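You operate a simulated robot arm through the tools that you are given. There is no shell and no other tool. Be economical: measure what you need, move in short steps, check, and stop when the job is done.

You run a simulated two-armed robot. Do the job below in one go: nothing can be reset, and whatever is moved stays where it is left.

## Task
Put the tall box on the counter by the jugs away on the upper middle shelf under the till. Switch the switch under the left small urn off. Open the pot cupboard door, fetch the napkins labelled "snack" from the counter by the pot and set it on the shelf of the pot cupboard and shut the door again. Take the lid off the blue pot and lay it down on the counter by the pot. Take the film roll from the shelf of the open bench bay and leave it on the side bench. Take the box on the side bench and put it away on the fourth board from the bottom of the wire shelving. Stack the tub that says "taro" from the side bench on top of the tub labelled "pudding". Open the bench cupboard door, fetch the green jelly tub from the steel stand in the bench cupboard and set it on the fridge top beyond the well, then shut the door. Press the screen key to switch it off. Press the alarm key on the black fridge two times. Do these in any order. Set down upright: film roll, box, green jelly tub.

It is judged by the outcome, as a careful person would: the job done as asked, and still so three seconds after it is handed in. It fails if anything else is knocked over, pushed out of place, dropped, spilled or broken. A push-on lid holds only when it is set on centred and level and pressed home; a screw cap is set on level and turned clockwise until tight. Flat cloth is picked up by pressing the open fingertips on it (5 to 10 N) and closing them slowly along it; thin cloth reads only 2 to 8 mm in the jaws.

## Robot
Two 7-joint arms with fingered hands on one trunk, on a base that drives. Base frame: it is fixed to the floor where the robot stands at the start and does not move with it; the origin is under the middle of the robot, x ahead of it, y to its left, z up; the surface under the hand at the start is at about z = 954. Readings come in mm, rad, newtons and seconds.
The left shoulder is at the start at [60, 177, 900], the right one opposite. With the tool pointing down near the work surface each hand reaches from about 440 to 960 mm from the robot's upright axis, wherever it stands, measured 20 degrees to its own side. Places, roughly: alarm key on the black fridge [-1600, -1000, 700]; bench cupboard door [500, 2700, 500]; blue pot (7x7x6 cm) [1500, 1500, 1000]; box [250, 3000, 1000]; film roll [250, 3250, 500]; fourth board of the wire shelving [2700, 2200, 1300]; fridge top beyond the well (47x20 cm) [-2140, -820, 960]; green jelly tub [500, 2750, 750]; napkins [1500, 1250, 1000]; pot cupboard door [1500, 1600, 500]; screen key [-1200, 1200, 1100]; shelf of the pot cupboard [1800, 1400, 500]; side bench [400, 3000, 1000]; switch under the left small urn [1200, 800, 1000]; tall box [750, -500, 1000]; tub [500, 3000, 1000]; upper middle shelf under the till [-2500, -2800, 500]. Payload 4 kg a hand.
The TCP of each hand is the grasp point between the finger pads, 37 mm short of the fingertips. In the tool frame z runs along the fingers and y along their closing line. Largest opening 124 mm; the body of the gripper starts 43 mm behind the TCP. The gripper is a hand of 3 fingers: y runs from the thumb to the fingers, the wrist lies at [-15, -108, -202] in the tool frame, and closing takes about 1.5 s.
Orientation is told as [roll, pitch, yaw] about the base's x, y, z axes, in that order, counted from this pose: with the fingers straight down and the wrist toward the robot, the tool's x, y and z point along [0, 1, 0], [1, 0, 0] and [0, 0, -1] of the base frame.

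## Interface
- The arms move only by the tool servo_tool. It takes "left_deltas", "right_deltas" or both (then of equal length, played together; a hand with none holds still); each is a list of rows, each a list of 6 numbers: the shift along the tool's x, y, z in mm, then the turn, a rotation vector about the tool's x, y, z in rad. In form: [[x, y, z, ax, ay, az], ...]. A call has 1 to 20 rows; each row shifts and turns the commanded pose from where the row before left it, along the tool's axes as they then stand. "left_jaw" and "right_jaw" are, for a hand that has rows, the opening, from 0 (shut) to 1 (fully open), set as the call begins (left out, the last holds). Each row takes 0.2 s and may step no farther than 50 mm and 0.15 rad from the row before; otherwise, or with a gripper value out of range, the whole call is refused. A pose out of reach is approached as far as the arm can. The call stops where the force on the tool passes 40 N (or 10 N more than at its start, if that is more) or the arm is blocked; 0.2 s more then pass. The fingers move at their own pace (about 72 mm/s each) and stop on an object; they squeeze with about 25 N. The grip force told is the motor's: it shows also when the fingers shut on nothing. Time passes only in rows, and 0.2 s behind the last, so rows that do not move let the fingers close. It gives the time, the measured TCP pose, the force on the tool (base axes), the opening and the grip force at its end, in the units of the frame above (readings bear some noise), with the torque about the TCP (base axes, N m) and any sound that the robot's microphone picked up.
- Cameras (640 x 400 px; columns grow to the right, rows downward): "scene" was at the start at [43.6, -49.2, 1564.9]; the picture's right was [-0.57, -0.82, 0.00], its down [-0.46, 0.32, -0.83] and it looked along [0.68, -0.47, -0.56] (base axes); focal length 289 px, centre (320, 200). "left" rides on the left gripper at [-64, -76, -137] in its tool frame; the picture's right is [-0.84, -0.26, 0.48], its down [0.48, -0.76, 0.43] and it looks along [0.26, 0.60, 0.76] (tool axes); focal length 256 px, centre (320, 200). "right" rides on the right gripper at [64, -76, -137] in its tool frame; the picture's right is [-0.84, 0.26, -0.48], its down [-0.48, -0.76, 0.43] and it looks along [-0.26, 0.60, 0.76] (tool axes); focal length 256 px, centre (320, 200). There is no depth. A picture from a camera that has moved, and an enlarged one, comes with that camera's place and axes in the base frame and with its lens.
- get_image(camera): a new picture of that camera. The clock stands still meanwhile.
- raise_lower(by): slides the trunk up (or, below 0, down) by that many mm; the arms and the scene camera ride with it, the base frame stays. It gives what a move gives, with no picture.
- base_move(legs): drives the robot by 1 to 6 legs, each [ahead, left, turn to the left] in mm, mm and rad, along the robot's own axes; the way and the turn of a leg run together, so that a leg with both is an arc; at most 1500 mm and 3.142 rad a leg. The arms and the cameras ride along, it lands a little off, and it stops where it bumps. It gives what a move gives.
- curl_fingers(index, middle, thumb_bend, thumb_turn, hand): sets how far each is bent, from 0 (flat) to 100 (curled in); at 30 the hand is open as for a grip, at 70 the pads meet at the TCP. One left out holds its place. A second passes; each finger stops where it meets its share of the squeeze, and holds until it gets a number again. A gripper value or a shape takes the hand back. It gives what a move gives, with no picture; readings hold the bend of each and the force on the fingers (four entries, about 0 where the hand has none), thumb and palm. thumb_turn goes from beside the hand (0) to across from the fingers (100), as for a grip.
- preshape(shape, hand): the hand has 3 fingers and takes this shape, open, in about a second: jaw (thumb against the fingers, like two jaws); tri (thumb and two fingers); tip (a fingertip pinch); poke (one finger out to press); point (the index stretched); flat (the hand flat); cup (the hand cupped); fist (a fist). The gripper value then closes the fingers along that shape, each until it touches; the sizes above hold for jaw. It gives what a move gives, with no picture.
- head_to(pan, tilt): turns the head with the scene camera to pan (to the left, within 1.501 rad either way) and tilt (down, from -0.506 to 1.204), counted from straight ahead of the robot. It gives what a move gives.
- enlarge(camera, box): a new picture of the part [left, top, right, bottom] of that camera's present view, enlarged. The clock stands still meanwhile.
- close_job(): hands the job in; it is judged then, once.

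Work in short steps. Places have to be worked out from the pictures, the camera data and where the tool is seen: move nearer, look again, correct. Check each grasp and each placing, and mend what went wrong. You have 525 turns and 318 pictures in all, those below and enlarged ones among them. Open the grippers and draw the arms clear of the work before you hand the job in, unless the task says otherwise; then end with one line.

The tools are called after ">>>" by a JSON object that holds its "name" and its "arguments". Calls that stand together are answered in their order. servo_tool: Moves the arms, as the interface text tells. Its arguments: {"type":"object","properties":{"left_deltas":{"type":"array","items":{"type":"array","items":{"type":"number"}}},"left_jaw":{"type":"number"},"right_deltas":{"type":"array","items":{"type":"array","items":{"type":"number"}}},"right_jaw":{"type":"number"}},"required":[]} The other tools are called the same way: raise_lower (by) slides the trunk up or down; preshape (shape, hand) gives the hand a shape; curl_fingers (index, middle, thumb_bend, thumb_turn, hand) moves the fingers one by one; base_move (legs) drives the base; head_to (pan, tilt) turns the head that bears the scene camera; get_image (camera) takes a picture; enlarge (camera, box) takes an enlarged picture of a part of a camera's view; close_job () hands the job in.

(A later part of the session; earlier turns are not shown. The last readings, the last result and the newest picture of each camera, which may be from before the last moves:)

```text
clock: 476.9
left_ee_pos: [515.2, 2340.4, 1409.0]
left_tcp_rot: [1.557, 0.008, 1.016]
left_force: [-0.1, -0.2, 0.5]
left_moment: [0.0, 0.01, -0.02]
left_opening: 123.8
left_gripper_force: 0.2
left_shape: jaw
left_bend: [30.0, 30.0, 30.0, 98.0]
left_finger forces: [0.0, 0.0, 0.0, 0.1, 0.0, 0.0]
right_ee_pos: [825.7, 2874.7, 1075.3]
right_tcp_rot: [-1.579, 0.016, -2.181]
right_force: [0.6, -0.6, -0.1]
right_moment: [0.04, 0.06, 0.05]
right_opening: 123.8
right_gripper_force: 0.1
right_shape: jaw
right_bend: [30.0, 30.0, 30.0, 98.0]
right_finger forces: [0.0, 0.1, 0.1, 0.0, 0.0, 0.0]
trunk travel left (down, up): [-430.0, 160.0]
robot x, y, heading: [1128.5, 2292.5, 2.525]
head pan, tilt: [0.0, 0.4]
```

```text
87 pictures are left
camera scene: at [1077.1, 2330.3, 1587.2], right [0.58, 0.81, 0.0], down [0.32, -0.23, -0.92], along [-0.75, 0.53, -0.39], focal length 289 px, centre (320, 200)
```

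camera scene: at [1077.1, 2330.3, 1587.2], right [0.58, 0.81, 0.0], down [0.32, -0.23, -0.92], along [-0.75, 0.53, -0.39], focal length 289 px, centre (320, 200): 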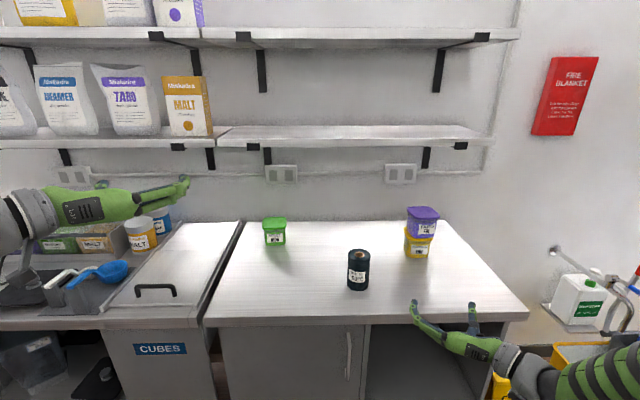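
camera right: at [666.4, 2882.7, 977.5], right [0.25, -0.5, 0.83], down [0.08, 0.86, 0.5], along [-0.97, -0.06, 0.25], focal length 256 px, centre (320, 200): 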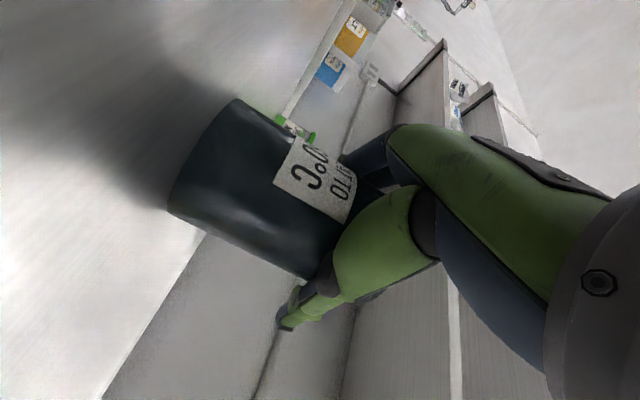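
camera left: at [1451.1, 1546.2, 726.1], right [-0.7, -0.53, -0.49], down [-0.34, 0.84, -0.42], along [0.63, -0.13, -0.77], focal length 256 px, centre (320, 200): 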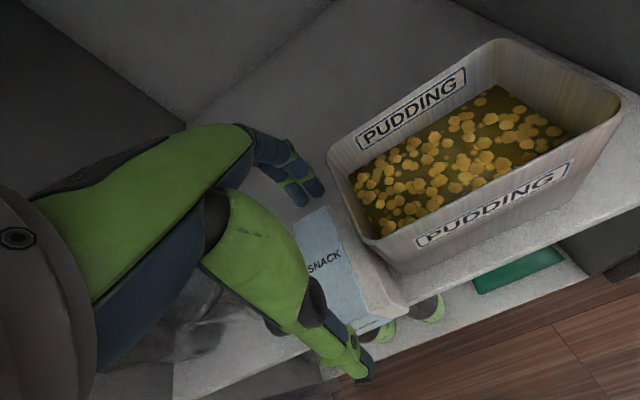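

I lower the trunk 200 mm, strafe right 230, and bring the left hand down in front of the handle.

>>> {"name": "raise_lower", "arguments": {"by": -200}}

>>> {"name": "base_move", "arguments": {"legs": [[0, -230, 0.01]]}}

>>> {"name": "servo_tool", "arguments": {"left_deltas": [[-40, 18, 0, -0.05, 0, 0], [-40, 18, 0, 0, 0, 0], [-40, 18, 0, 0, 0, 0], [-40, 18, 0, 0, 0, 0], [-40, 18, 0, 0, 0, 0], [-40, 18, 0, 0, 0, 0], [-40, 18, 0, 0, 0, 0], [-40, 18, 0, 0, 0, 0], [-40, 18, 0, 0, 0, 0], [-40, 18, 0, 0, 0, 0], [-25, 0, 0, 0, 0, 0], [0, 0, 0, 0, 0, 0]]}}

>>> {"name": "head_to", "arguments": {"pan": 0.1, "tilt": 0.6}}

>>> {"name": "get_image", "arguments": {"camera": "scene"}}

>>> {"name": "get_image", "arguments": {"camera": "left"}}

```text
clock: 479.1
left_ee_pos: [514.3, 2341.4, 1210.6]
left_tcp_rot: [1.558, 0.007, 1.017]
left_force: [-0.5, -0.6, 0.8]
left_moment: [0.01, -0.03, 0.01]
left_opening: 124.0
left_gripper_force: 0.0
left_shape: jaw
left_bend: [30.0, 30.0, 30.0, 98.0]
left_finger forces: [0.0, 0.1, 0.1, 0.0, 0.0, 0.1]
right_ee_pos: [826.7, 2874.3, 875.5]
right_tcp_rot: [-1.579, 0.016, -2.181]
right_force: [-0.2, -0.5, -0.2]
right_moment: [0.0, 0.02, 0.02]
right_opening: 123.6
right_gripper_force: 0.0
right_shape: jaw
right_bend: [30.0, 30.0, 30.0, 98.0]
right_finger forces: [0.0, 0.0, 0.1, 0.0, 0.0, 0.0]
trunk travel left (down, up): [-230.0, 360.0]
robot x, y, heading: [1127.2, 2290.9, 2.521]
head pan, tilt: [0.0, 0.4]
```

```text
clock: 480.8
left_ee_pos: [646.6, 2522.8, 1209.8]
left_tcp_rot: [1.56, 0.007, 1.028]
left_force: [0.0, 0.1, -0.3]
left_moment: [-0.01, -0.02, -0.02]
left_opening: 123.9
left_gripper_force: 0.0
left_shape: jaw
left_bend: [30.0, 30.0, 30.0, 98.0]
left_finger forces: [0.0, 0.0, 0.1, 0.0, 0.0, 0.0]
right_ee_pos: [950.9, 3059.3, 875.0]
right_tcp_rot: [-1.58, 0.015, -2.169]
right_force: [-0.3, 0.1, -0.4]
right_moment: [0.03, 0.01, -0.01]
right_opening: 123.6
right_gripper_force: 0.1
right_shape: jaw
right_bend: [30.0, 30.0, 30.0, 98.0]
right_finger forces: [0.0, 0.0, 0.0, 0.0, 0.1, 0.1]
trunk travel left (down, up): [-230.0, 360.0]
robot x, y, heading: [1257.0, 2482.8, 2.532]
head pan, tilt: [0.0, 0.4]
```

```text
clock: 483.4
left_ee_pos: [718.9, 2679.0, 790.3]
left_tcp_rot: [1.559, 0.007, 0.979]
left_force: [0.2, 0.0, 0.2]
left_moment: [-0.02, -0.01, -0.02]
left_opening: 124.0
left_gripper_force: 0.0
left_shape: jaw
left_bend: [30.0, 30.0, 30.0, 98.0]
left_finger forces: [0.0, 0.0, 0.0, 0.1, 0.0, 0.1]
left hand out of reach, approached as far as the arm can: row 7, 8, 9
right_ee_pos: [952.0, 3059.6, 876.2]
right_tcp_rot: [-1.579, 0.014, -2.169]
right_force: [-0.3, -0.1, 0.4]
right_moment: [0.03, 0.01, 0.02]
right_opening: 124.0
right_gripper_force: 0.1
right_shape: jaw
right_bend: [30.0, 30.0, 30.0, 98.0]
right_finger forces: [0.0, 0.1, 0.1, 0.0, 0.1, 0.1]
trunk travel left (down, up): [-230.0, 360.0]
robot x, y, heading: [1261.6, 2479.7, 2.534]
head pan, tilt: [0.0, 0.4]
```

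```text
clock: 484.1
left_ee_pos: [718.5, 2678.7, 789.6]
left_tcp_rot: [1.559, 0.008, 0.977]
left_force: [-0.7, -0.1, 0.2]
left_moment: [-0.01, -0.01, -0.01]
left_opening: 124.2
left_gripper_force: 0.2
left_shape: jaw
left_bend: [30.0, 30.0, 30.0, 98.0]
left_finger forces: [0.1, 0.0, 0.0, 0.1, 0.0, 0.0]
right_ee_pos: [953.0, 3059.7, 874.7]
right_tcp_rot: [-1.58, 0.015, -2.17]
right_force: [-0.1, -0.1, -0.3]
right_moment: [0.01, 0.02, 0.02]
right_opening: 123.8
right_gripper_force: 0.1
right_shape: jaw
right_bend: [30.0, 30.0, 30.0, 98.0]
right_finger forces: [0.0, 0.0, 0.0, 0.0, 0.1, 0.0]
trunk travel left (down, up): [-230.0, 360.0]
robot x, y, heading: [1255.5, 2480.4, 2.53]
head pan, tilt: [0.099, 0.6]
```

```text
86 pictures are left
camera scene: at [1207.6, 2507.8, 1369.0], right [0.49, 0.87, 0.0], down [0.49, -0.27, -0.83], along [-0.72, 0.4, -0.56], focal length 289 px, centre (320, 200)
```

scene: 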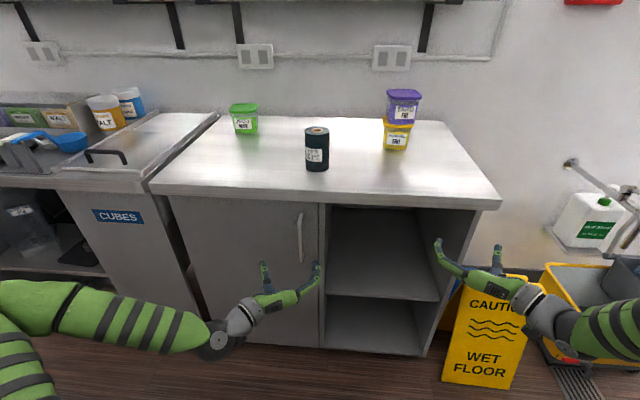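

```text
85 pictures are left
camera left: at [790.4, 2539.5, 729.0], right [-0.54, 0.05, -0.84], down [-0.79, -0.38, 0.48], along [-0.3, 0.92, 0.24], focal length 256 px, centre (320, 200)
```

left: 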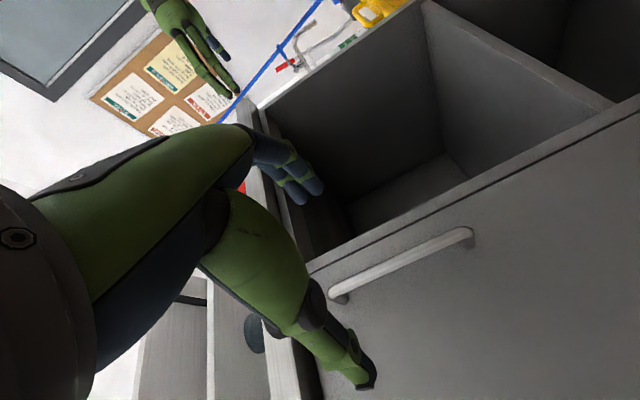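

I shift 15 mm right and advance 115 mm toward the bar.

>>> {"name": "servo_tool", "arguments": {"left_deltas": [[0, 15, 30, 0, 0, 0], [0, 0, 40, 0, 0, 0], [0, 0, 40, 0, 0, 0], [0, 0, 0, 0, 0, 0]]}}

>>> {"name": "get_image", "arguments": {"camera": "left"}}

>>> {"name": "enlarge", "arguments": {"camera": "scene", "box": [230, 190, 370, 300]}}

```text
clock: 485.1
left_ee_pos: [637.7, 2753.1, 789.5]
left_tcp_rot: [1.558, 0.007, 0.977]
left_force: [-0.5, 0.5, -0.4]
left_moment: [0.0, -0.01, -0.01]
left_opening: 124.0
left_gripper_force: 0.1
left_shape: jaw
left_bend: [30.0, 30.0, 30.0, 98.0]
left_finger forces: [0.0, 0.0, 0.1, 0.1, 0.0, 0.1]
right_ee_pos: [950.7, 3059.4, 876.0]
right_tcp_rot: [-1.58, 0.016, -2.17]
right_force: [0.4, -0.3, 0.5]
right_moment: [-0.01, -0.03, 0.02]
right_opening: 123.6
right_gripper_force: 0.1
right_shape: jaw
right_bend: [30.0, 30.0, 30.0, 98.0]
right_finger forces: [0.0, 0.1, 0.0, 0.1, 0.0, 0.0]
trunk travel left (down, up): [-230.0, 360.0]
robot x, y, heading: [1260.2, 2481.1, 2.537]
head pan, tilt: [0.099, 0.6]
```

```text
84 pictures are left
camera left: at [708.6, 2613.9, 728.6], right [-0.54, 0.05, -0.84], down [-0.79, -0.38, 0.48], along [-0.3, 0.92, 0.24], focal length 256 px, centre (320, 200)
```

left: 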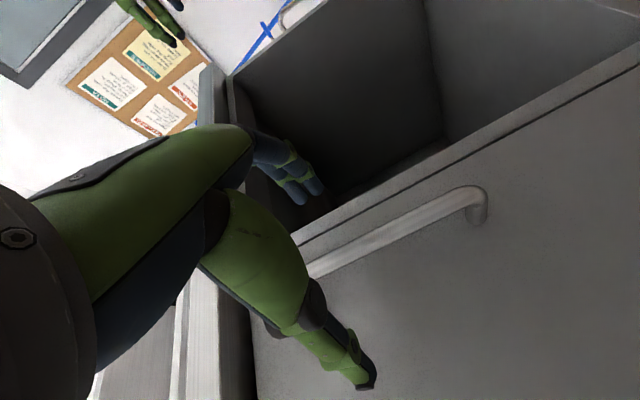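

```text
3.64 times, centred on (300, 245) of scene
camera zoom: at [1207.5, 2507.9, 1369.0], right [0.49, 0.87, 0.0], down [0.49, -0.28, -0.82], along [-0.72, 0.4, -0.57], focal length 1051 px, centre (393, 36)
```

zoom: 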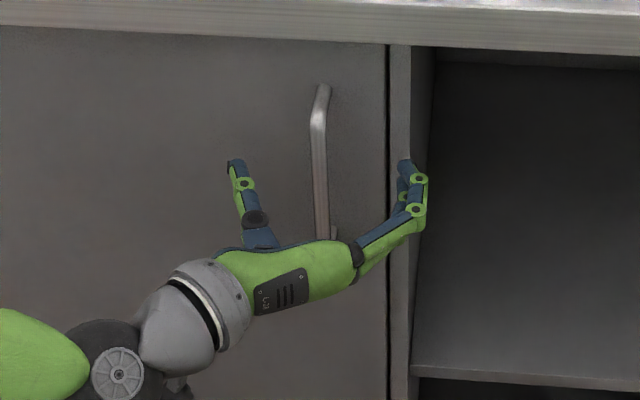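

The bar is between the fingers. I advance 10 mm and close.

>>> {"name": "servo_tool", "arguments": {"left_deltas": [[0, 0, 10, 0, 0, 0], [0, 0, 0, 0, 0, 0]]}}

>>> {"name": "servo_tool", "arguments": {"left_deltas": [[0, 0, 0, 0, 0, 0], [0, 0, 0, 0, 0, 0], [0, 0, 0, 0, 0, 0], [0, 0, 0, 0, 0, 0], [0, 0, 0, 0, 0, 0], [0, 0, 0, 0, 0, 0], [0, 0, 0, 0, 0, 0], [0, 0, 0, 0, 0, 0]], "left_jaw": 0.0}}

>>> {"name": "base_move", "arguments": {"legs": [[-39, 8, 0], [-39, 8, 0], [-37, 15, 0], [-36, 16, 0]]}}

>>> {"name": "get_image", "arguments": {"camera": "scene"}}

```text
clock: 485.8
left_ee_pos: [628.0, 2758.6, 789.4]
left_tcp_rot: [1.557, 0.004, 0.977]
left_force: [0.1, 0.4, -0.1]
left_moment: [-0.01, -0.02, 0.01]
left_opening: 123.5
left_gripper_force: 0.0
left_shape: jaw
left_bend: [30.0, 30.0, 30.0, 98.0]
left_finger forces: [0.0, 0.0, 0.0, 0.0, 0.0, 0.0]
right_ee_pos: [953.2, 3059.5, 875.3]
right_tcp_rot: [-1.58, 0.016, -2.171]
right_force: [-0.5, -0.4, 0.3]
right_moment: [0.01, 0.0, 0.0]
right_opening: 123.8
right_gripper_force: 0.0
right_shape: jaw
right_bend: [30.0, 30.0, 30.0, 98.0]
right_finger forces: [0.0, 0.1, 0.0, 0.0, 0.0, 0.0]
trunk travel left (down, up): [-230.0, 360.0]
robot x, y, heading: [1256.7, 2481.3, 2.533]
head pan, tilt: [0.099, 0.6]
```

```text
clock: 487.6
left_ee_pos: [628.8, 2758.9, 788.9]
left_tcp_rot: [1.559, 0.005, 0.979]
left_force: [-4.9, -4.6, -0.3]
left_moment: [0.02, -0.02, 0.07]
left_opening: 9.3
left_gripper_force: 25.3
left_shape: jaw
left_bend: [70.0, 70.0, 64.0, 100.0]
left_finger forces: [14.3, 6.5, 0.1, 0.0, 29.9, 0.0]
right_ee_pos: [951.2, 3058.2, 876.7]
right_tcp_rot: [-1.58, 0.016, -2.168]
right_force: [0.4, -0.8, 0.3]
right_moment: [0.0, -0.02, 0.01]
right_opening: 123.5
right_gripper_force: 0.1
right_shape: jaw
right_bend: [30.0, 30.0, 30.0, 98.0]
right_finger forces: [0.1, 0.0, 0.0, 0.0, 0.0, 0.0]
trunk travel left (down, up): [-230.0, 360.0]
robot x, y, heading: [1260.5, 2482.8, 2.536]
head pan, tilt: [0.099, 0.6]
```

```text
clock: 489.9
left_ee_pos: [725.2, 2634.0, 790.8]
left_tcp_rot: [1.56, 0.004, 0.977]
left_force: [-9.0, -4.2, 1.7]
left_moment: [0.0, 0.0, 0.0]
left_opening: 8.1
left_gripper_force: 24.8
left_shape: jaw
left_bend: [70.0, 70.0, 64.0, 100.0]
left_finger forces: [13.5, 5.9, 0.0, 0.1, 28.9, 0.1]
right_ee_pos: [1049.7, 2934.2, 875.8]
right_tcp_rot: [-1.58, 0.017, -2.17]
right_force: [0.4, 0.2, 1.6]
right_moment: [-0.01, 0.01, -0.03]
right_opening: 123.7
right_gripper_force: 0.1
right_shape: jaw
right_bend: [30.0, 30.0, 30.0, 98.0]
right_finger forces: [0.0, 0.0, 0.0, 0.0, 0.1, 0.0]
trunk travel left (down, up): [-230.0, 360.0]
robot x, y, heading: [1359.2, 2350.9, 2.532]
head pan, tilt: [0.099, 0.6]
```

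```text
82 pictures are left
camera scene: at [1304.4, 2382.3, 1369.0], right [0.49, 0.87, 0.0], down [0.49, -0.28, -0.82], along [-0.72, 0.4, -0.57], focal length 289 px, centre (320, 200)
```

scene: 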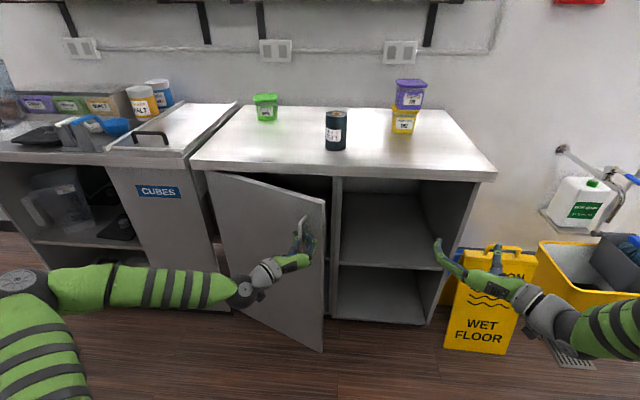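

It opens. I continue along the arc.

>>> {"name": "base_move", "arguments": {"legs": [[-34, 21, 0], [-32, 24, 0], [-29, 28, 0], [-27, 29, 0], [-23, 33, 0], [-20, 34, 0]]}}

>>> {"name": "get_image", "arguments": {"camera": "scene"}}

```text
clock: 493.1
left_ee_pos: [763.5, 2398.5, 790.4]
left_tcp_rot: [1.56, 0.007, 0.979]
left_force: [-3.5, 0.3, 1.5]
left_moment: [0.08, -0.01, -0.14]
left_opening: 5.9
left_gripper_force: 25.2
left_shape: jaw
left_bend: [70.0, 70.0, 65.0, 100.0]
left_finger forces: [16.6, 5.4, 0.0, 0.0, 24.9, 0.0]
right_ee_pos: [1087.8, 2700.0, 875.7]
right_tcp_rot: [-1.58, 0.015, -2.169]
right_force: [0.0, -0.2, 0.5]
right_moment: [0.04, 0.0, -0.02]
right_opening: 123.8
right_gripper_force: 0.0
right_shape: jaw
right_bend: [30.0, 30.0, 30.0, 98.0]
right_finger forces: [0.1, 0.0, 0.0, 0.0, 0.0, 0.1]
trunk travel left (down, up): [-230.0, 360.0]
robot x, y, heading: [1396.2, 2121.4, 2.536]
head pan, tilt: [0.099, 0.6]
```

```text
81 pictures are left
camera scene: at [1342.7, 2148.2, 1369.0], right [0.49, 0.87, 0.0], down [0.49, -0.27, -0.82], along [-0.72, 0.4, -0.57], focal length 289 px, centre (320, 200)
```

scene: 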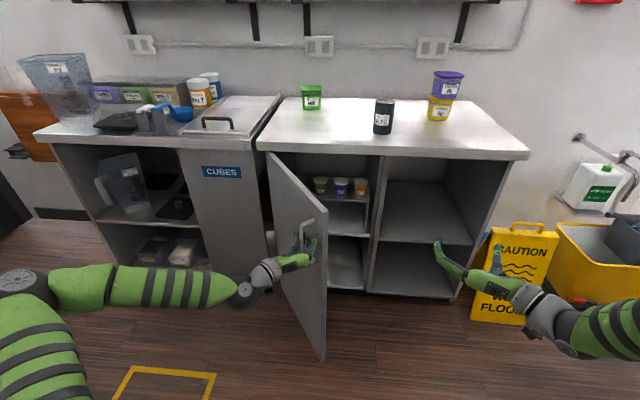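

Inside is a stand with three tubs. I open the door wider to about 80°.

>>> {"name": "base_move", "arguments": {"legs": [[-15, 37, 0], [-13, 37, 0], [-8, 39, 0], [-6, 40, 0]]}}

>>> {"name": "enlarge", "arguments": {"camera": "scene", "box": [290, 130, 450, 260]}}

```text
clock: 495.4
left_ee_pos: [711.6, 2250.2, 790.4]
left_tcp_rot: [1.558, 0.006, 0.979]
left_force: [7.3, -4.0, 0.4]
left_moment: [0.09, -0.08, -0.15]
left_opening: 3.8
left_gripper_force: 24.8
left_shape: jaw
left_bend: [70.0, 70.0, 66.0, 100.0]
left_finger forces: [17.7, 0.0, 0.0, 0.1, 22.4, 0.0]
right_ee_pos: [1034.4, 2551.5, 875.6]
right_tcp_rot: [-1.579, 0.017, -2.168]
right_force: [0.1, 0.0, 1.0]
right_moment: [-0.03, -0.02, 0.03]
right_opening: 124.0
right_gripper_force: 0.1
right_shape: jaw
right_bend: [30.0, 30.0, 30.0, 98.0]
right_finger forces: [0.1, 0.0, 0.0, 0.0, 0.0, 0.1]
trunk travel left (down, up): [-230.0, 360.0]
robot x, y, heading: [1344.4, 1974.3, 2.531]
head pan, tilt: [0.099, 0.6]
```

```text
3.08 times, centred on (370, 195) of scene
camera zoom: at [1290.7, 1999.3, 1369.0], right [0.49, 0.87, 0.0], down [0.49, -0.27, -0.83], along [-0.72, 0.4, -0.56], focal length 890 px, centre (166, 215)
```

zoom: 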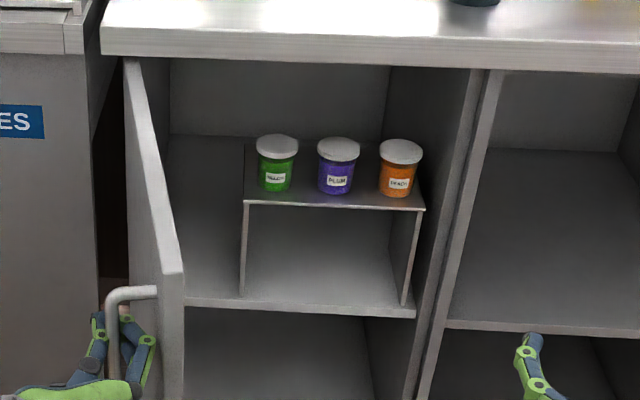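

Three jars on the stand; the green one is leftmost with ~27 mm gap to the plum jar. I release the door bar and draw the left hand back and away.

>>> {"name": "servo_tool", "arguments": {"left_deltas": [[0, 0, 0, 0, 0, 0], [0, 0, 0, 0, 0, 0], [0, 0, 0, 0, 0, 0], [0, 0, -30, 0, 0, 0], [0, 0, -35, 0, 0, 0], [0, -20, -35, 0, 0, 0], [0, -30, -30, 0, 0, 0]], "left_jaw": 0.35}}

>>> {"name": "get_image", "arguments": {"camera": "scene"}}

```text
clock: 497.1
left_ee_pos: [787.7, 2138.2, 791.0]
left_tcp_rot: [1.559, 0.005, 0.977]
left_force: [-0.3, 0.8, 0.7]
left_moment: [0.0, 0.0, -0.01]
left_opening: 43.6
left_gripper_force: 0.1
left_shape: jaw
left_bend: [49.0, 52.0, 60.0, 100.0]
left_finger forces: [0.0, 0.1, 0.0, 0.0, 0.0, 0.0]
left hand out of reach, approached as far as the arm can: row 7
right_ee_pos: [1035.4, 2552.1, 875.2]
right_tcp_rot: [-1.578, 0.017, -2.17]
right_force: [0.4, -0.6, -0.3]
right_moment: [0.01, 0.03, 0.02]
right_opening: 123.2
right_gripper_force: 0.1
right_shape: jaw
right_bend: [30.0, 30.0, 30.0, 98.0]
right_finger forces: [0.1, 0.1, 0.0, 0.1, 0.0, 0.0]
trunk travel left (down, up): [-230.0, 360.0]
robot x, y, heading: [1343.7, 1973.0, 2.531]
head pan, tilt: [0.099, 0.6]
```

```text
79 pictures are left
camera scene: at [1290.1, 1999.9, 1369.0], right [0.49, 0.87, 0.0], down [0.49, -0.28, -0.82], along [-0.72, 0.4, -0.57], focal length 289 px, centre (320, 200)
```

scene: 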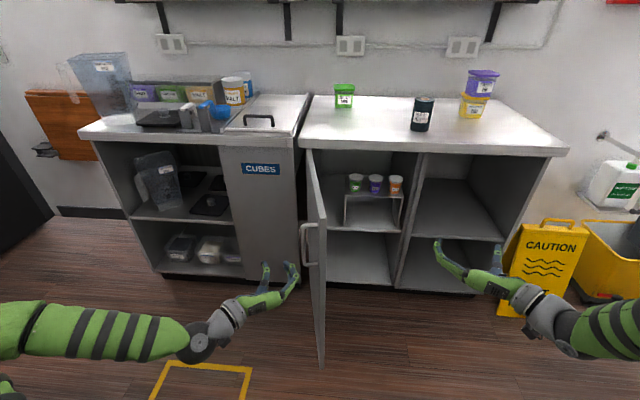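

Jar base triangulates to about n≈-1140, u≈2431, z≈698. I raise the left hand above the door, tilt the right hand to point 45° down-ahead, narrow its opening, and approach.

>>> {"name": "servo_tool", "arguments": {"left_deltas": [[45, 0, 0, 0, 0, 0], [45, 0, 0, 0, 0, 0], [45, 0, 0, 0, 0, 0], [45, 0, 0, 0, 0, 0], [45, 0, 0, 0, 0, 0], [40, 0, 0, 0, 0, 0]], "right_deltas": [[0, 0, 0, 0, 0.13, 0], [0, 0, 0, 0, 0.13, 0], [0, 0, 0, 0, 0.13, 0], [0, 0, 0, 0, 0.13, 0], [0, 0, 0, 0, 0.13, 0], [0, 0, 0, 0, 0.13, 0]], "right_jaw": 0.62}}

>>> {"name": "base_move", "arguments": {"legs": [[0, -62, 0], [270, 0, 0]]}}

>>> {"name": "servo_tool", "arguments": {"right_deltas": [[0, 40, 0, 0, 0, 0], [0, 40, 0, 0, 0, 0], [0, 40, 0, 0, 0, 0], [0, 40, 0, 0, 0, 0], [0, 40, 0, 0, 0, 0], [0, 40, 0, 0, 0, 0], [0, 40, 0, 0, 0, 0], [0, 35, 0, 0, 0, 0], [0, 0, 0, 0, 0, 0]]}}

>>> {"name": "get_image", "arguments": {"camera": "scene"}}

>>> {"name": "get_image", "arguments": {"camera": "right"}}

```text
clock: 498.4
left_ee_pos: [781.5, 2145.8, 1055.8]
left_tcp_rot: [1.557, 0.007, 0.979]
left_force: [0.6, -0.2, -0.5]
left_moment: [0.04, 0.01, 0.04]
left_opening: 43.3
left_gripper_force: 0.1
left_shape: jaw
left_bend: [49.0, 52.0, 60.0, 100.0]
left_finger forces: [0.0, 0.1, 0.1, 0.0, 0.0, 0.1]
left hand out of reach, approached as far as the arm can: row 1
right_ee_pos: [1036.0, 2551.9, 874.9]
right_tcp_rot: [-0.8, 0.017, -2.172]
right_force: [-0.9, 1.1, 1.1]
right_moment: [0.02, 0.05, 0.02]
right_opening: 77.4
right_gripper_force: 0.1
right_shape: jaw
right_bend: [37.0, 41.0, 52.0, 99.0]
right_finger forces: [0.1, 0.0, 0.1, 0.1, 0.1, 0.1]
trunk travel left (down, up): [-230.0, 360.0]
robot x, y, heading: [1338.7, 1973.3, 2.532]
head pan, tilt: [0.099, 0.6]
```

```text
clock: 499.5
left_ee_pos: [812.6, 2187.3, 1056.0]
left_tcp_rot: [1.559, 0.005, 0.979]
left_force: [-0.5, -0.2, 0.2]
left_moment: [0.03, -0.01, -0.02]
left_opening: 43.2
left_gripper_force: 0.1
left_shape: jaw
left_bend: [49.0, 52.0, 60.0, 100.0]
left_finger forces: [0.0, 0.1, 0.0, 0.0, 0.1, 0.0]
right_ee_pos: [1064.0, 2595.7, 875.2]
right_tcp_rot: [-0.798, 0.016, -2.17]
right_force: [0.3, -1.0, -0.4]
right_moment: [-0.01, 0.0, 0.04]
right_opening: 76.9
right_gripper_force: 0.1
right_shape: jaw
right_bend: [37.0, 41.0, 52.0, 99.0]
right_finger forces: [0.0, 0.0, 0.0, 0.0, 0.0, 0.0]
trunk travel left (down, up): [-230.0, 360.0]
robot x, y, heading: [1371.5, 2015.3, 2.533]
head pan, tilt: [0.099, 0.6]
stopped in leg 1: the robot was blocked; the commanded pose is now the measured one
```

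```text
clock: 501.5
left_ee_pos: [811.5, 2187.0, 1056.1]
left_tcp_rot: [1.558, 0.007, 0.979]
left_force: [-0.4, 0.1, 0.3]
left_moment: [0.01, 0.03, -0.01]
left_opening: 43.5
left_gripper_force: 0.0
left_shape: jaw
left_bend: [49.0, 52.0, 60.0, 100.0]
left_finger forces: [0.0, 0.0, 0.0, 0.0, 0.0, 0.0]
right_ee_pos: [888.9, 2333.1, 869.5]
right_tcp_rot: [-0.797, 0.017, -2.169]
right_force: [-0.9, 0.1, -0.2]
right_moment: [0.02, 0.0, -0.02]
right_opening: 77.3
right_gripper_force: 0.0
right_shape: jaw
right_bend: [37.0, 41.0, 52.0, 99.0]
right_finger forces: [0.1, 0.0, 0.0, 0.0, 0.0, 0.1]
trunk travel left (down, up): [-230.0, 360.0]
robot x, y, heading: [1372.3, 2017.9, 2.535]
head pan, tilt: [0.099, 0.6]
```

```text
78 pictures are left
camera scene: at [1320.2, 2042.7, 1369.0], right [0.49, 0.87, 0.0], down [0.49, -0.27, -0.82], along [-0.72, 0.4, -0.57], focal length 289 px, centre (320, 200)
```

scene: 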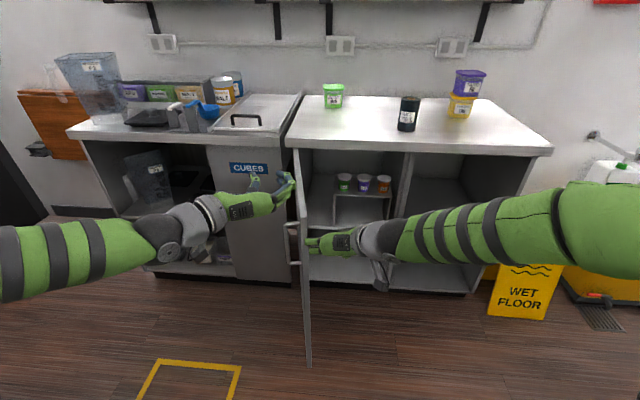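

```text
77 pictures are left
camera right: at [1047.8, 2314.8, 920.7], right [-0.35, -0.09, 0.93], down [-0.11, 0.99, 0.06], along [-0.93, -0.08, -0.36], focal length 256 px, centre (320, 200)
```

right: 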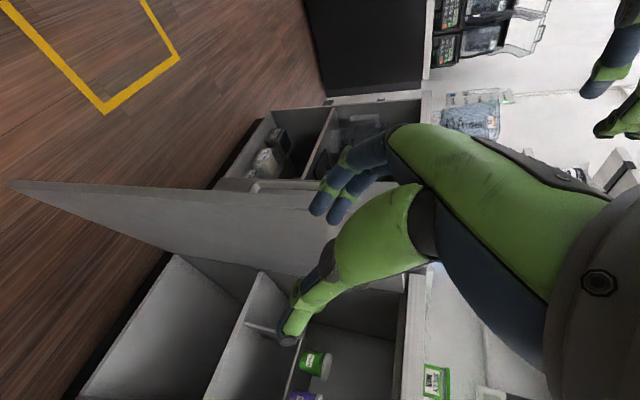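

The base touched something behind (likely the counter). I drive forward 350 now, then look with the right camera.

>>> {"name": "base_move", "arguments": {"legs": [[350, 0, 0]]}}

>>> {"name": "get_image", "arguments": {"camera": "right"}}

>>> {"name": "get_image", "arguments": {"camera": "scene"}}

```text
clock: 503.7
left_ee_pos: [529.6, 2387.8, 1057.3]
left_tcp_rot: [1.559, 0.006, 0.973]
left_force: [-0.8, -0.8, 0.4]
left_moment: [-0.01, 0.0, 0.02]
left_opening: 43.3
left_gripper_force: 0.1
left_shape: jaw
left_bend: [49.0, 52.0, 60.0, 100.0]
left_finger forces: [0.1, 0.0, 0.0, 0.0, 0.0, 0.0]
right_ee_pos: [605.5, 2533.1, 870.1]
right_tcp_rot: [-0.798, 0.015, -2.174]
right_force: [0.6, 0.5, 0.2]
right_moment: [-0.01, 0.0, 0.0]
right_opening: 77.1
right_gripper_force: 0.0
right_shape: jaw
right_bend: [37.0, 41.0, 52.0, 99.0]
right_finger forces: [0.1, 0.0, 0.0, 0.0, 0.0, 0.1]
trunk travel left (down, up): [-230.0, 360.0]
robot x, y, heading: [1089.2, 2211.0, 2.531]
head pan, tilt: [0.099, 0.6]
```

```text
76 pictures are left
camera right: at [765.6, 2514.8, 920.7], right [-0.35, -0.09, 0.93], down [-0.1, 0.99, 0.05], along [-0.93, -0.08, -0.36], focal length 256 px, centre (320, 200)
```

right: 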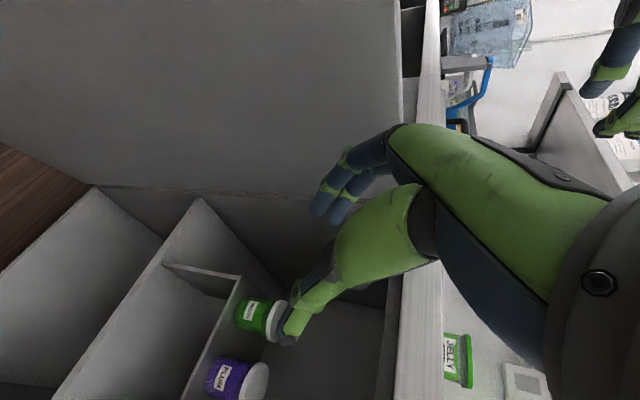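

```text
75 pictures are left
camera scene: at [1036.7, 2241.3, 1369.0], right [0.49, 0.87, 0.0], down [0.49, -0.28, -0.83], along [-0.72, 0.4, -0.57], focal length 289 px, centre (320, 200)
```

scene: 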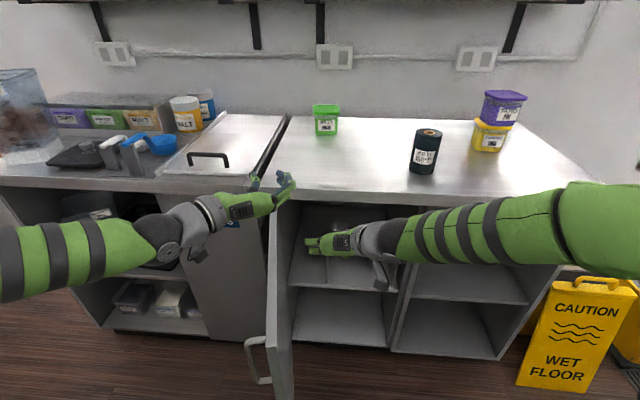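

Jar centre ≈ n -1128, u 2440, z 737 (about Ø59×70). I shift 14 mm right and approach along the tool axis, stopping ~65 mm short to check.

>>> {"name": "servo_tool", "arguments": {"right_deltas": [[-11, -7, 38, 0, 0, 0], [-11, -7, 38, 0, 0, 0], [-12, 0, 38, 0, 0, 0], [0, 0, 38, 0, 0, 0], [0, 0, 0, 0, 0, 0]]}}

>>> {"name": "get_image", "arguments": {"camera": "right"}}

>>> {"name": "enlarge", "arguments": {"camera": "scene", "box": [270, 190, 430, 300]}}

```text
clock: 504.9
left_ee_pos: [529.6, 2388.4, 1056.1]
left_tcp_rot: [1.559, 0.006, 0.973]
left_force: [0.0, -0.9, -0.6]
left_moment: [-0.02, -0.04, 0.02]
left_opening: 43.3
left_gripper_force: 0.1
left_shape: jaw
left_bend: [49.0, 52.0, 60.0, 100.0]
left_finger forces: [0.0, 0.0, 0.0, 0.0, 0.0, 0.0]
right_ee_pos: [503.1, 2621.0, 788.7]
right_tcp_rot: [-0.797, 0.017, -2.174]
right_force: [0.6, 0.0, 0.7]
right_moment: [0.0, 0.01, 0.0]
right_opening: 77.1
right_gripper_force: 0.1
right_shape: jaw
right_bend: [37.0, 41.0, 52.0, 99.0]
right_finger forces: [0.1, 0.1, 0.1, 0.1, 0.0, 0.0]
trunk travel left (down, up): [-230.0, 360.0]
robot x, y, heading: [1087.7, 2216.9, 2.53]
head pan, tilt: [0.099, 0.6]
```

```text
74 pictures are left
camera right: at [663.7, 2602.0, 838.7], right [-0.35, -0.09, 0.93], down [-0.1, 0.99, 0.05], along [-0.93, -0.08, -0.36], focal length 256 px, centre (320, 200)
```

right: 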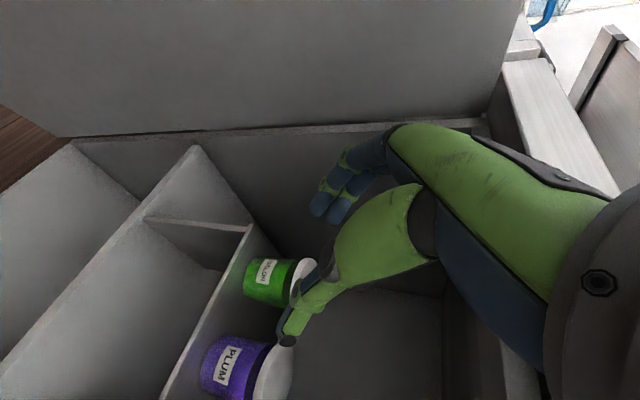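

```text
3.64 times, centred on (350, 245) of scene
camera zoom: at [1036.5, 2241.5, 1369.0], right [0.49, 0.87, 0.0], down [0.49, -0.28, -0.82], along [-0.72, 0.4, -0.57], focal length 1051 px, centre (211, 36)
```

zoom: 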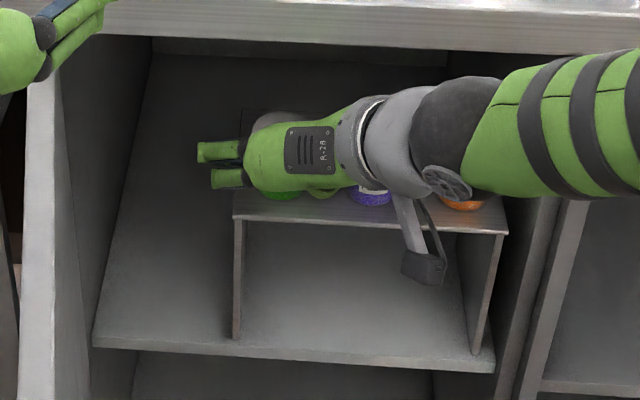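

The jar lies almost exactly along the tool axis, about 150 mm on (n≈-1190, u≈2432, mid z≈704). I advance 90 mm with small corrections and check.

>>> {"name": "servo_tool", "arguments": {"right_deltas": [[-4, 3, 30, 0, 0, 0], [-4, 3, 30, 0, 0, 0], [-4, 2, 30, 0, 0, 0], [0, 0, 0, 0, 0, 0]]}}

>>> {"name": "get_image", "arguments": {"camera": "right"}}

>>> {"name": "enlarge", "arguments": {"camera": "scene", "box": [270, 190, 430, 300]}}

```text
clock: 505.9
left_ee_pos: [530.5, 2388.3, 1057.5]
left_tcp_rot: [1.555, 0.007, 0.974]
left_force: [-0.5, 1.0, -0.8]
left_moment: [0.03, -0.02, -0.03]
left_opening: 43.3
left_gripper_force: 0.0
left_shape: jaw
left_bend: [49.0, 52.0, 60.0, 100.0]
left_finger forces: [0.1, 0.0, 0.1, 0.0, 0.1, 0.0]
right_ee_pos: [439.9, 2655.8, 733.9]
right_tcp_rot: [-0.799, 0.016, -2.175]
right_force: [-0.2, 0.5, 0.5]
right_moment: [-0.01, -0.03, -0.04]
right_opening: 76.9
right_gripper_force: 0.1
right_shape: jaw
right_bend: [37.0, 41.0, 52.0, 99.0]
right_finger forces: [0.0, 0.1, 0.1, 0.0, 0.0, 0.0]
trunk travel left (down, up): [-230.0, 360.0]
robot x, y, heading: [1086.5, 2213.3, 2.528]
head pan, tilt: [0.099, 0.6]
```

```text
72 pictures are left
camera right: at [600.6, 2637.8, 783.5], right [-0.35, -0.09, 0.93], down [-0.1, 0.99, 0.06], along [-0.93, -0.08, -0.36], focal length 256 px, centre (320, 200)
```

right: 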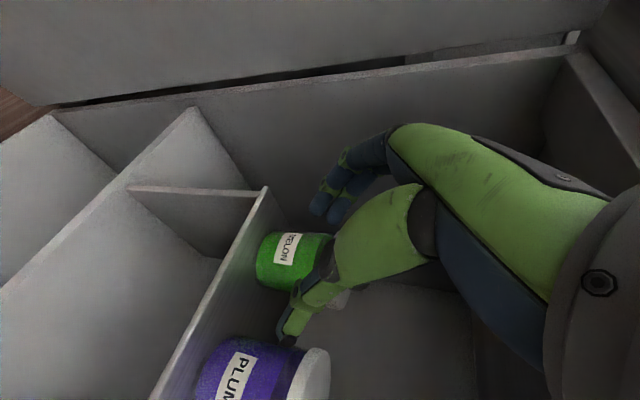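

```text
3.64 times, centred on (350, 245) of scene
camera zoom: at [1036.5, 2241.5, 1369.0], right [0.49, 0.87, 0.0], down [0.49, -0.28, -0.82], along [-0.72, 0.4, -0.57], focal length 1051 px, centre (211, 36)
```

zoom: 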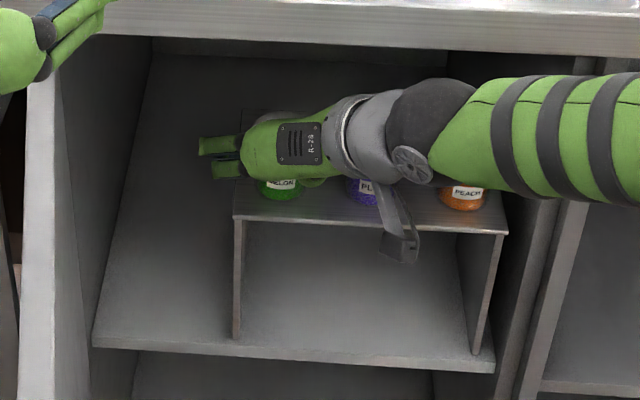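

Aligned; thumb sits in the gap. I go the last 42 mm and look at forces.

>>> {"name": "servo_tool", "arguments": {"right_deltas": [[-2, 0, 15, 0, 0, 0], [-2, 0, 15, 0, 0, 0], [-1, 0, 12, 0, 0, 0], [0, 0, 0, 0, 0, 0]]}}

>>> {"name": "get_image", "arguments": {"camera": "right"}}

```text
clock: 506.9
left_ee_pos: [529.7, 2388.2, 1056.8]
left_tcp_rot: [1.558, 0.009, 0.975]
left_force: [0.2, -0.3, -0.7]
left_moment: [-0.02, -0.02, 0.0]
left_opening: 43.4
left_gripper_force: 0.0
left_shape: jaw
left_bend: [49.0, 52.0, 60.0, 100.0]
left_finger forces: [0.0, 0.0, 0.0, 0.0, 0.1, 0.1]
right_ee_pos: [414.4, 2677.0, 708.5]
right_tcp_rot: [-0.796, 0.016, -2.174]
right_force: [0.1, 0.7, 0.0]
right_moment: [-0.02, 0.02, 0.04]
right_opening: 77.1
right_gripper_force: 0.0
right_shape: jaw
right_bend: [37.0, 41.0, 53.0, 99.0]
right_finger forces: [0.1, 0.0, 0.1, 0.0, 0.0, 0.0]
trunk travel left (down, up): [-230.0, 360.0]
robot x, y, heading: [1088.1, 2213.4, 2.529]
head pan, tilt: [0.099, 0.6]
```

```text
70 pictures are left
camera right: at [573.8, 2657.7, 758.8], right [-0.35, -0.09, 0.93], down [-0.1, 0.99, 0.05], along [-0.93, -0.08, -0.36], focal length 256 px, centre (320, 200)
```

right: 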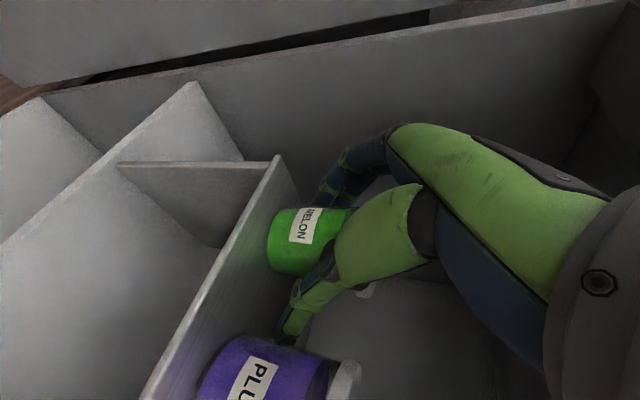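

No contact yet; the jar is between the fingers. I close.

>>> {"name": "servo_tool", "arguments": {"right_deltas": [[-1, 0, 8, 0, 0, 0], [0, 0, 0, 0, 0, 0], [0, 0, 0, 0, 0, 0], [0, 0, 0, 0, 0, 0], [0, 0, 0, 0, 0, 0], [0, 0, 0, 0, 0, 0]]}}

>>> {"name": "servo_tool", "arguments": {"right_deltas": [[0, 0, 0, 0, 0, 0], [0, 0, 0, 0, 0, 0], [0, 0, 0, 0, 0, 0], [0, 0, 0, 0, 0, 0], [0, 0, 0, 0, 0, 0]], "right_jaw": 0.0}}

>>> {"name": "get_image", "arguments": {"camera": "right"}}

```text
clock: 508.3
left_ee_pos: [529.3, 2388.7, 1055.7]
left_tcp_rot: [1.558, 0.007, 0.974]
left_force: [0.0, 0.2, -0.7]
left_moment: [-0.02, 0.01, 0.0]
left_opening: 43.1
left_gripper_force: 0.1
left_shape: jaw
left_bend: [49.0, 52.0, 60.0, 100.0]
left_finger forces: [0.0, 0.0, 0.0, 0.0, 0.1, 0.0]
right_ee_pos: [408.4, 2681.7, 703.7]
right_tcp_rot: [-0.8, 0.015, -2.174]
right_force: [0.4, -0.9, 0.4]
right_moment: [0.02, 0.02, 0.0]
right_opening: 77.0
right_gripper_force: 0.2
right_shape: jaw
right_bend: [37.0, 41.0, 53.0, 99.0]
right_finger forces: [0.0, 0.1, 0.0, 0.0, 0.1, 0.0]
trunk travel left (down, up): [-230.0, 360.0]
robot x, y, heading: [1087.1, 2210.9, 2.527]
head pan, tilt: [0.099, 0.6]
```

```text
clock: 509.5
left_ee_pos: [529.4, 2387.5, 1056.5]
left_tcp_rot: [1.559, 0.007, 0.975]
left_force: [-1.0, 0.2, 0.0]
left_moment: [-0.01, -0.01, -0.01]
left_opening: 43.3
left_gripper_force: 0.0
left_shape: jaw
left_bend: [49.0, 52.0, 60.0, 100.0]
left_finger forces: [0.0, 0.0, 0.1, 0.0, 0.1, 0.0]
right_ee_pos: [408.8, 2680.7, 704.7]
right_tcp_rot: [-0.799, 0.014, -2.174]
right_force: [2.0, 2.6, 5.7]
right_moment: [-0.05, 0.18, -0.04]
right_opening: 50.7
right_gripper_force: 24.6
right_shape: jaw
right_bend: [43.0, 53.0, 58.0, 100.0]
right_finger forces: [19.2, 9.0, 0.1, 0.0, 29.5, 0.1]
trunk travel left (down, up): [-230.0, 360.0]
robot x, y, heading: [1091.8, 2213.4, 2.529]
head pan, tilt: [0.099, 0.6]
```

```text
69 pictures are left
camera right: at [568.5, 2661.7, 754.5], right [-0.35, -0.09, 0.93], down [-0.1, 0.99, 0.06], along [-0.93, -0.08, -0.36], focal length 256 px, centre (320, 200)
```

right: 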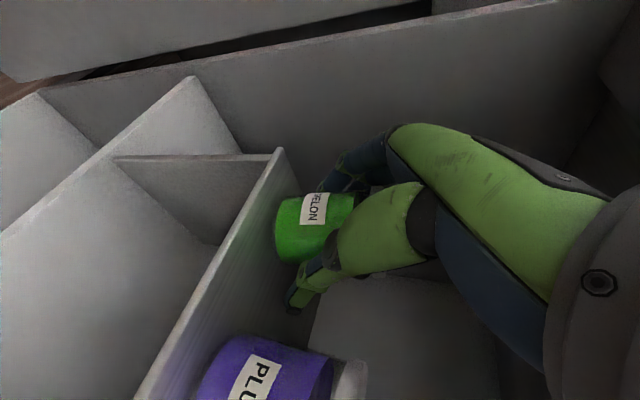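

Gripped. I lift 22 mm straight up and check, then withdraw.

>>> {"name": "servo_tool", "arguments": {"right_deltas": [[-6, 0, -6, 0, 0, 0], [-10, 0, -10, 0, 0, 0], [0, 0, 0, 0, 0, 0]]}}

>>> {"name": "get_image", "arguments": {"camera": "right"}}

```text
clock: 510.3
left_ee_pos: [529.4, 2388.8, 1056.7]
left_tcp_rot: [1.558, 0.006, 0.975]
left_force: [0.7, -0.7, 1.0]
left_moment: [-0.03, -0.01, 0.02]
left_opening: 43.0
left_gripper_force: 0.2
left_shape: jaw
left_bend: [49.0, 52.0, 60.0, 100.0]
left_finger forces: [0.1, 0.1, 0.0, 0.1, 0.0, 0.1]
right_ee_pos: [408.0, 2679.1, 725.2]
right_tcp_rot: [-0.797, 0.015, -2.176]
right_force: [0.5, -0.4, -1.1]
right_moment: [0.02, -0.01, 0.01]
right_opening: 50.0
right_gripper_force: 25.1
right_shape: jaw
right_bend: [43.0, 53.0, 59.0, 100.0]
right_finger forces: [19.9, 8.9, 0.0, 0.1, 27.3, 0.0]
trunk travel left (down, up): [-230.0, 360.0]
robot x, y, heading: [1087.8, 2214.7, 2.529]
head pan, tilt: [0.099, 0.6]
```

```text
68 pictures are left
camera right: at [568.1, 2660.3, 776.6], right [-0.35, -0.09, 0.93], down [-0.1, 0.99, 0.05], along [-0.93, -0.08, -0.36], focal length 256 px, centre (320, 200)
```

right: 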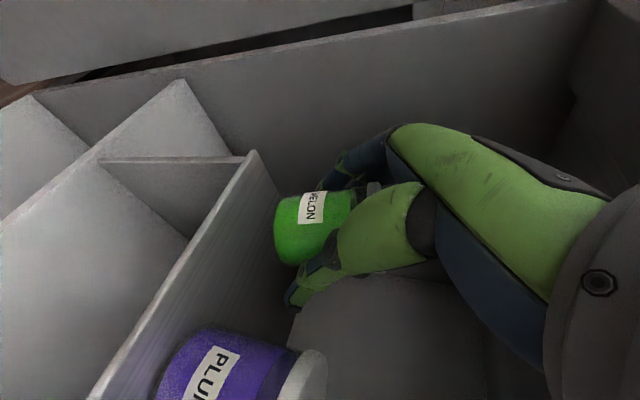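

Held freely. I back the base out, then bring the jar back, right and up so the door can close.

>>> {"name": "base_move", "arguments": {"legs": [[-320, 0, 0]]}}

>>> {"name": "servo_tool", "arguments": {"right_deltas": [[24, -30, -25, 0, 0, 0], [24, -30, -25, 0, 0, 0], [24, -30, -25, 0, 0, 0], [24, -30, -25, 0, 0, 0], [24, -30, -25, 0, 0, 0], [24, -30, -25, 0, 0, 0], [-28, -20, -28, 0, 0, 0], [-28, -20, -28, 0, 0, 0], [-28, -20, -28, 0, 0, 0], [-28, -20, -28, 0, 0, 0], [0, 0, 0, 0, 0, 0]], "left_deltas": [[0, -10, 0, 0, 0, 0], [0, -10, 0, 0, 0, 0], [0, -10, 0, 0, 0, 0], [0, -10, 0, 0, 0, 0], [0, -10, 0, 0, 0, 0], [0, -10, 0, 0, 0, 0], [0, 0, 0, 0, 0, 0], [0, 0, 0, 0, 0, 0], [0, 0, 0, 0, 0, 0], [0, 0, 0, 0, 0, 0], [0, 0, 0, 0, 0, 0]], "left_jaw": 0.0}}

>>> {"name": "get_image", "arguments": {"camera": "scene"}}

```text
clock: 512.5
left_ee_pos: [796.5, 2203.3, 1055.9]
left_tcp_rot: [1.56, 0.008, 0.971]
left_force: [0.7, -0.5, -0.2]
left_moment: [-0.04, 0.0, 0.02]
left_opening: 43.5
left_gripper_force: 0.1
left_shape: jaw
left_bend: [49.0, 52.0, 60.0, 100.0]
left_finger forces: [0.0, 0.0, 0.0, 0.1, 0.1, 0.0]
right_ee_pos: [675.1, 2495.1, 725.6]
right_tcp_rot: [-0.798, 0.016, -2.18]
right_force: [-0.1, -0.5, -0.5]
right_moment: [0.02, -0.07, 0.03]
right_opening: 49.9
right_gripper_force: 24.6
right_shape: jaw
right_bend: [43.0, 53.0, 59.0, 100.0]
right_finger forces: [19.8, 8.9, 0.0, 0.0, 27.3, 0.0]
trunk travel left (down, up): [-230.0, 360.0]
robot x, y, heading: [1353.4, 2025.3, 2.524]
head pan, tilt: [0.099, 0.6]
```

```text
clock: 514.9
left_ee_pos: [760.9, 2153.0, 1055.5]
left_tcp_rot: [1.558, 0.007, 0.971]
left_force: [-0.2, -0.5, -0.3]
left_moment: [-0.03, 0.0, -0.02]
left_opening: 0.0
left_gripper_force: 25.0
left_shape: jaw
left_bend: [70.0, 70.0, 71.0, 100.0]
left_finger forces: [0.0, 0.0, 0.1, 0.1, 0.1, 0.1]
right_ee_pos: [994.3, 2589.2, 891.8]
right_tcp_rot: [-0.797, 0.016, -2.178]
right_force: [-0.5, -0.1, -1.6]
right_moment: [0.03, 0.0, 0.01]
right_opening: 49.3
right_gripper_force: 25.2
right_shape: jaw
right_bend: [43.0, 54.0, 59.0, 100.0]
right_finger forces: [19.4, 8.5, 0.0, 0.1, 26.7, 0.0]
trunk travel left (down, up): [-230.0, 360.0]
robot x, y, heading: [1357.0, 2025.7, 2.529]
head pan, tilt: [0.099, 0.6]
```

```text
67 pictures are left
camera scene: at [1303.0, 2054.0, 1369.0], right [0.49, 0.87, 0.0], down [0.49, -0.28, -0.83], along [-0.72, 0.41, -0.56], focal length 289 px, centre (320, 200)
```

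scene: 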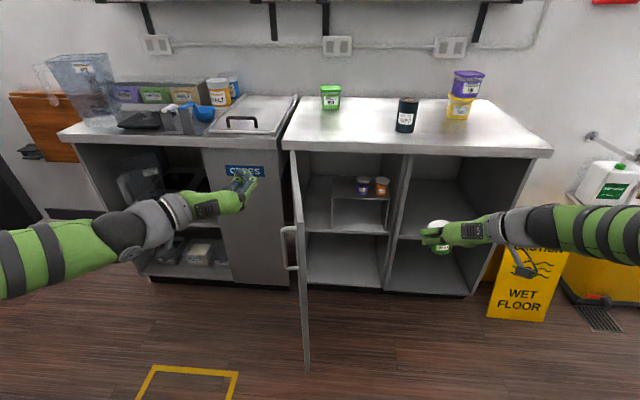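

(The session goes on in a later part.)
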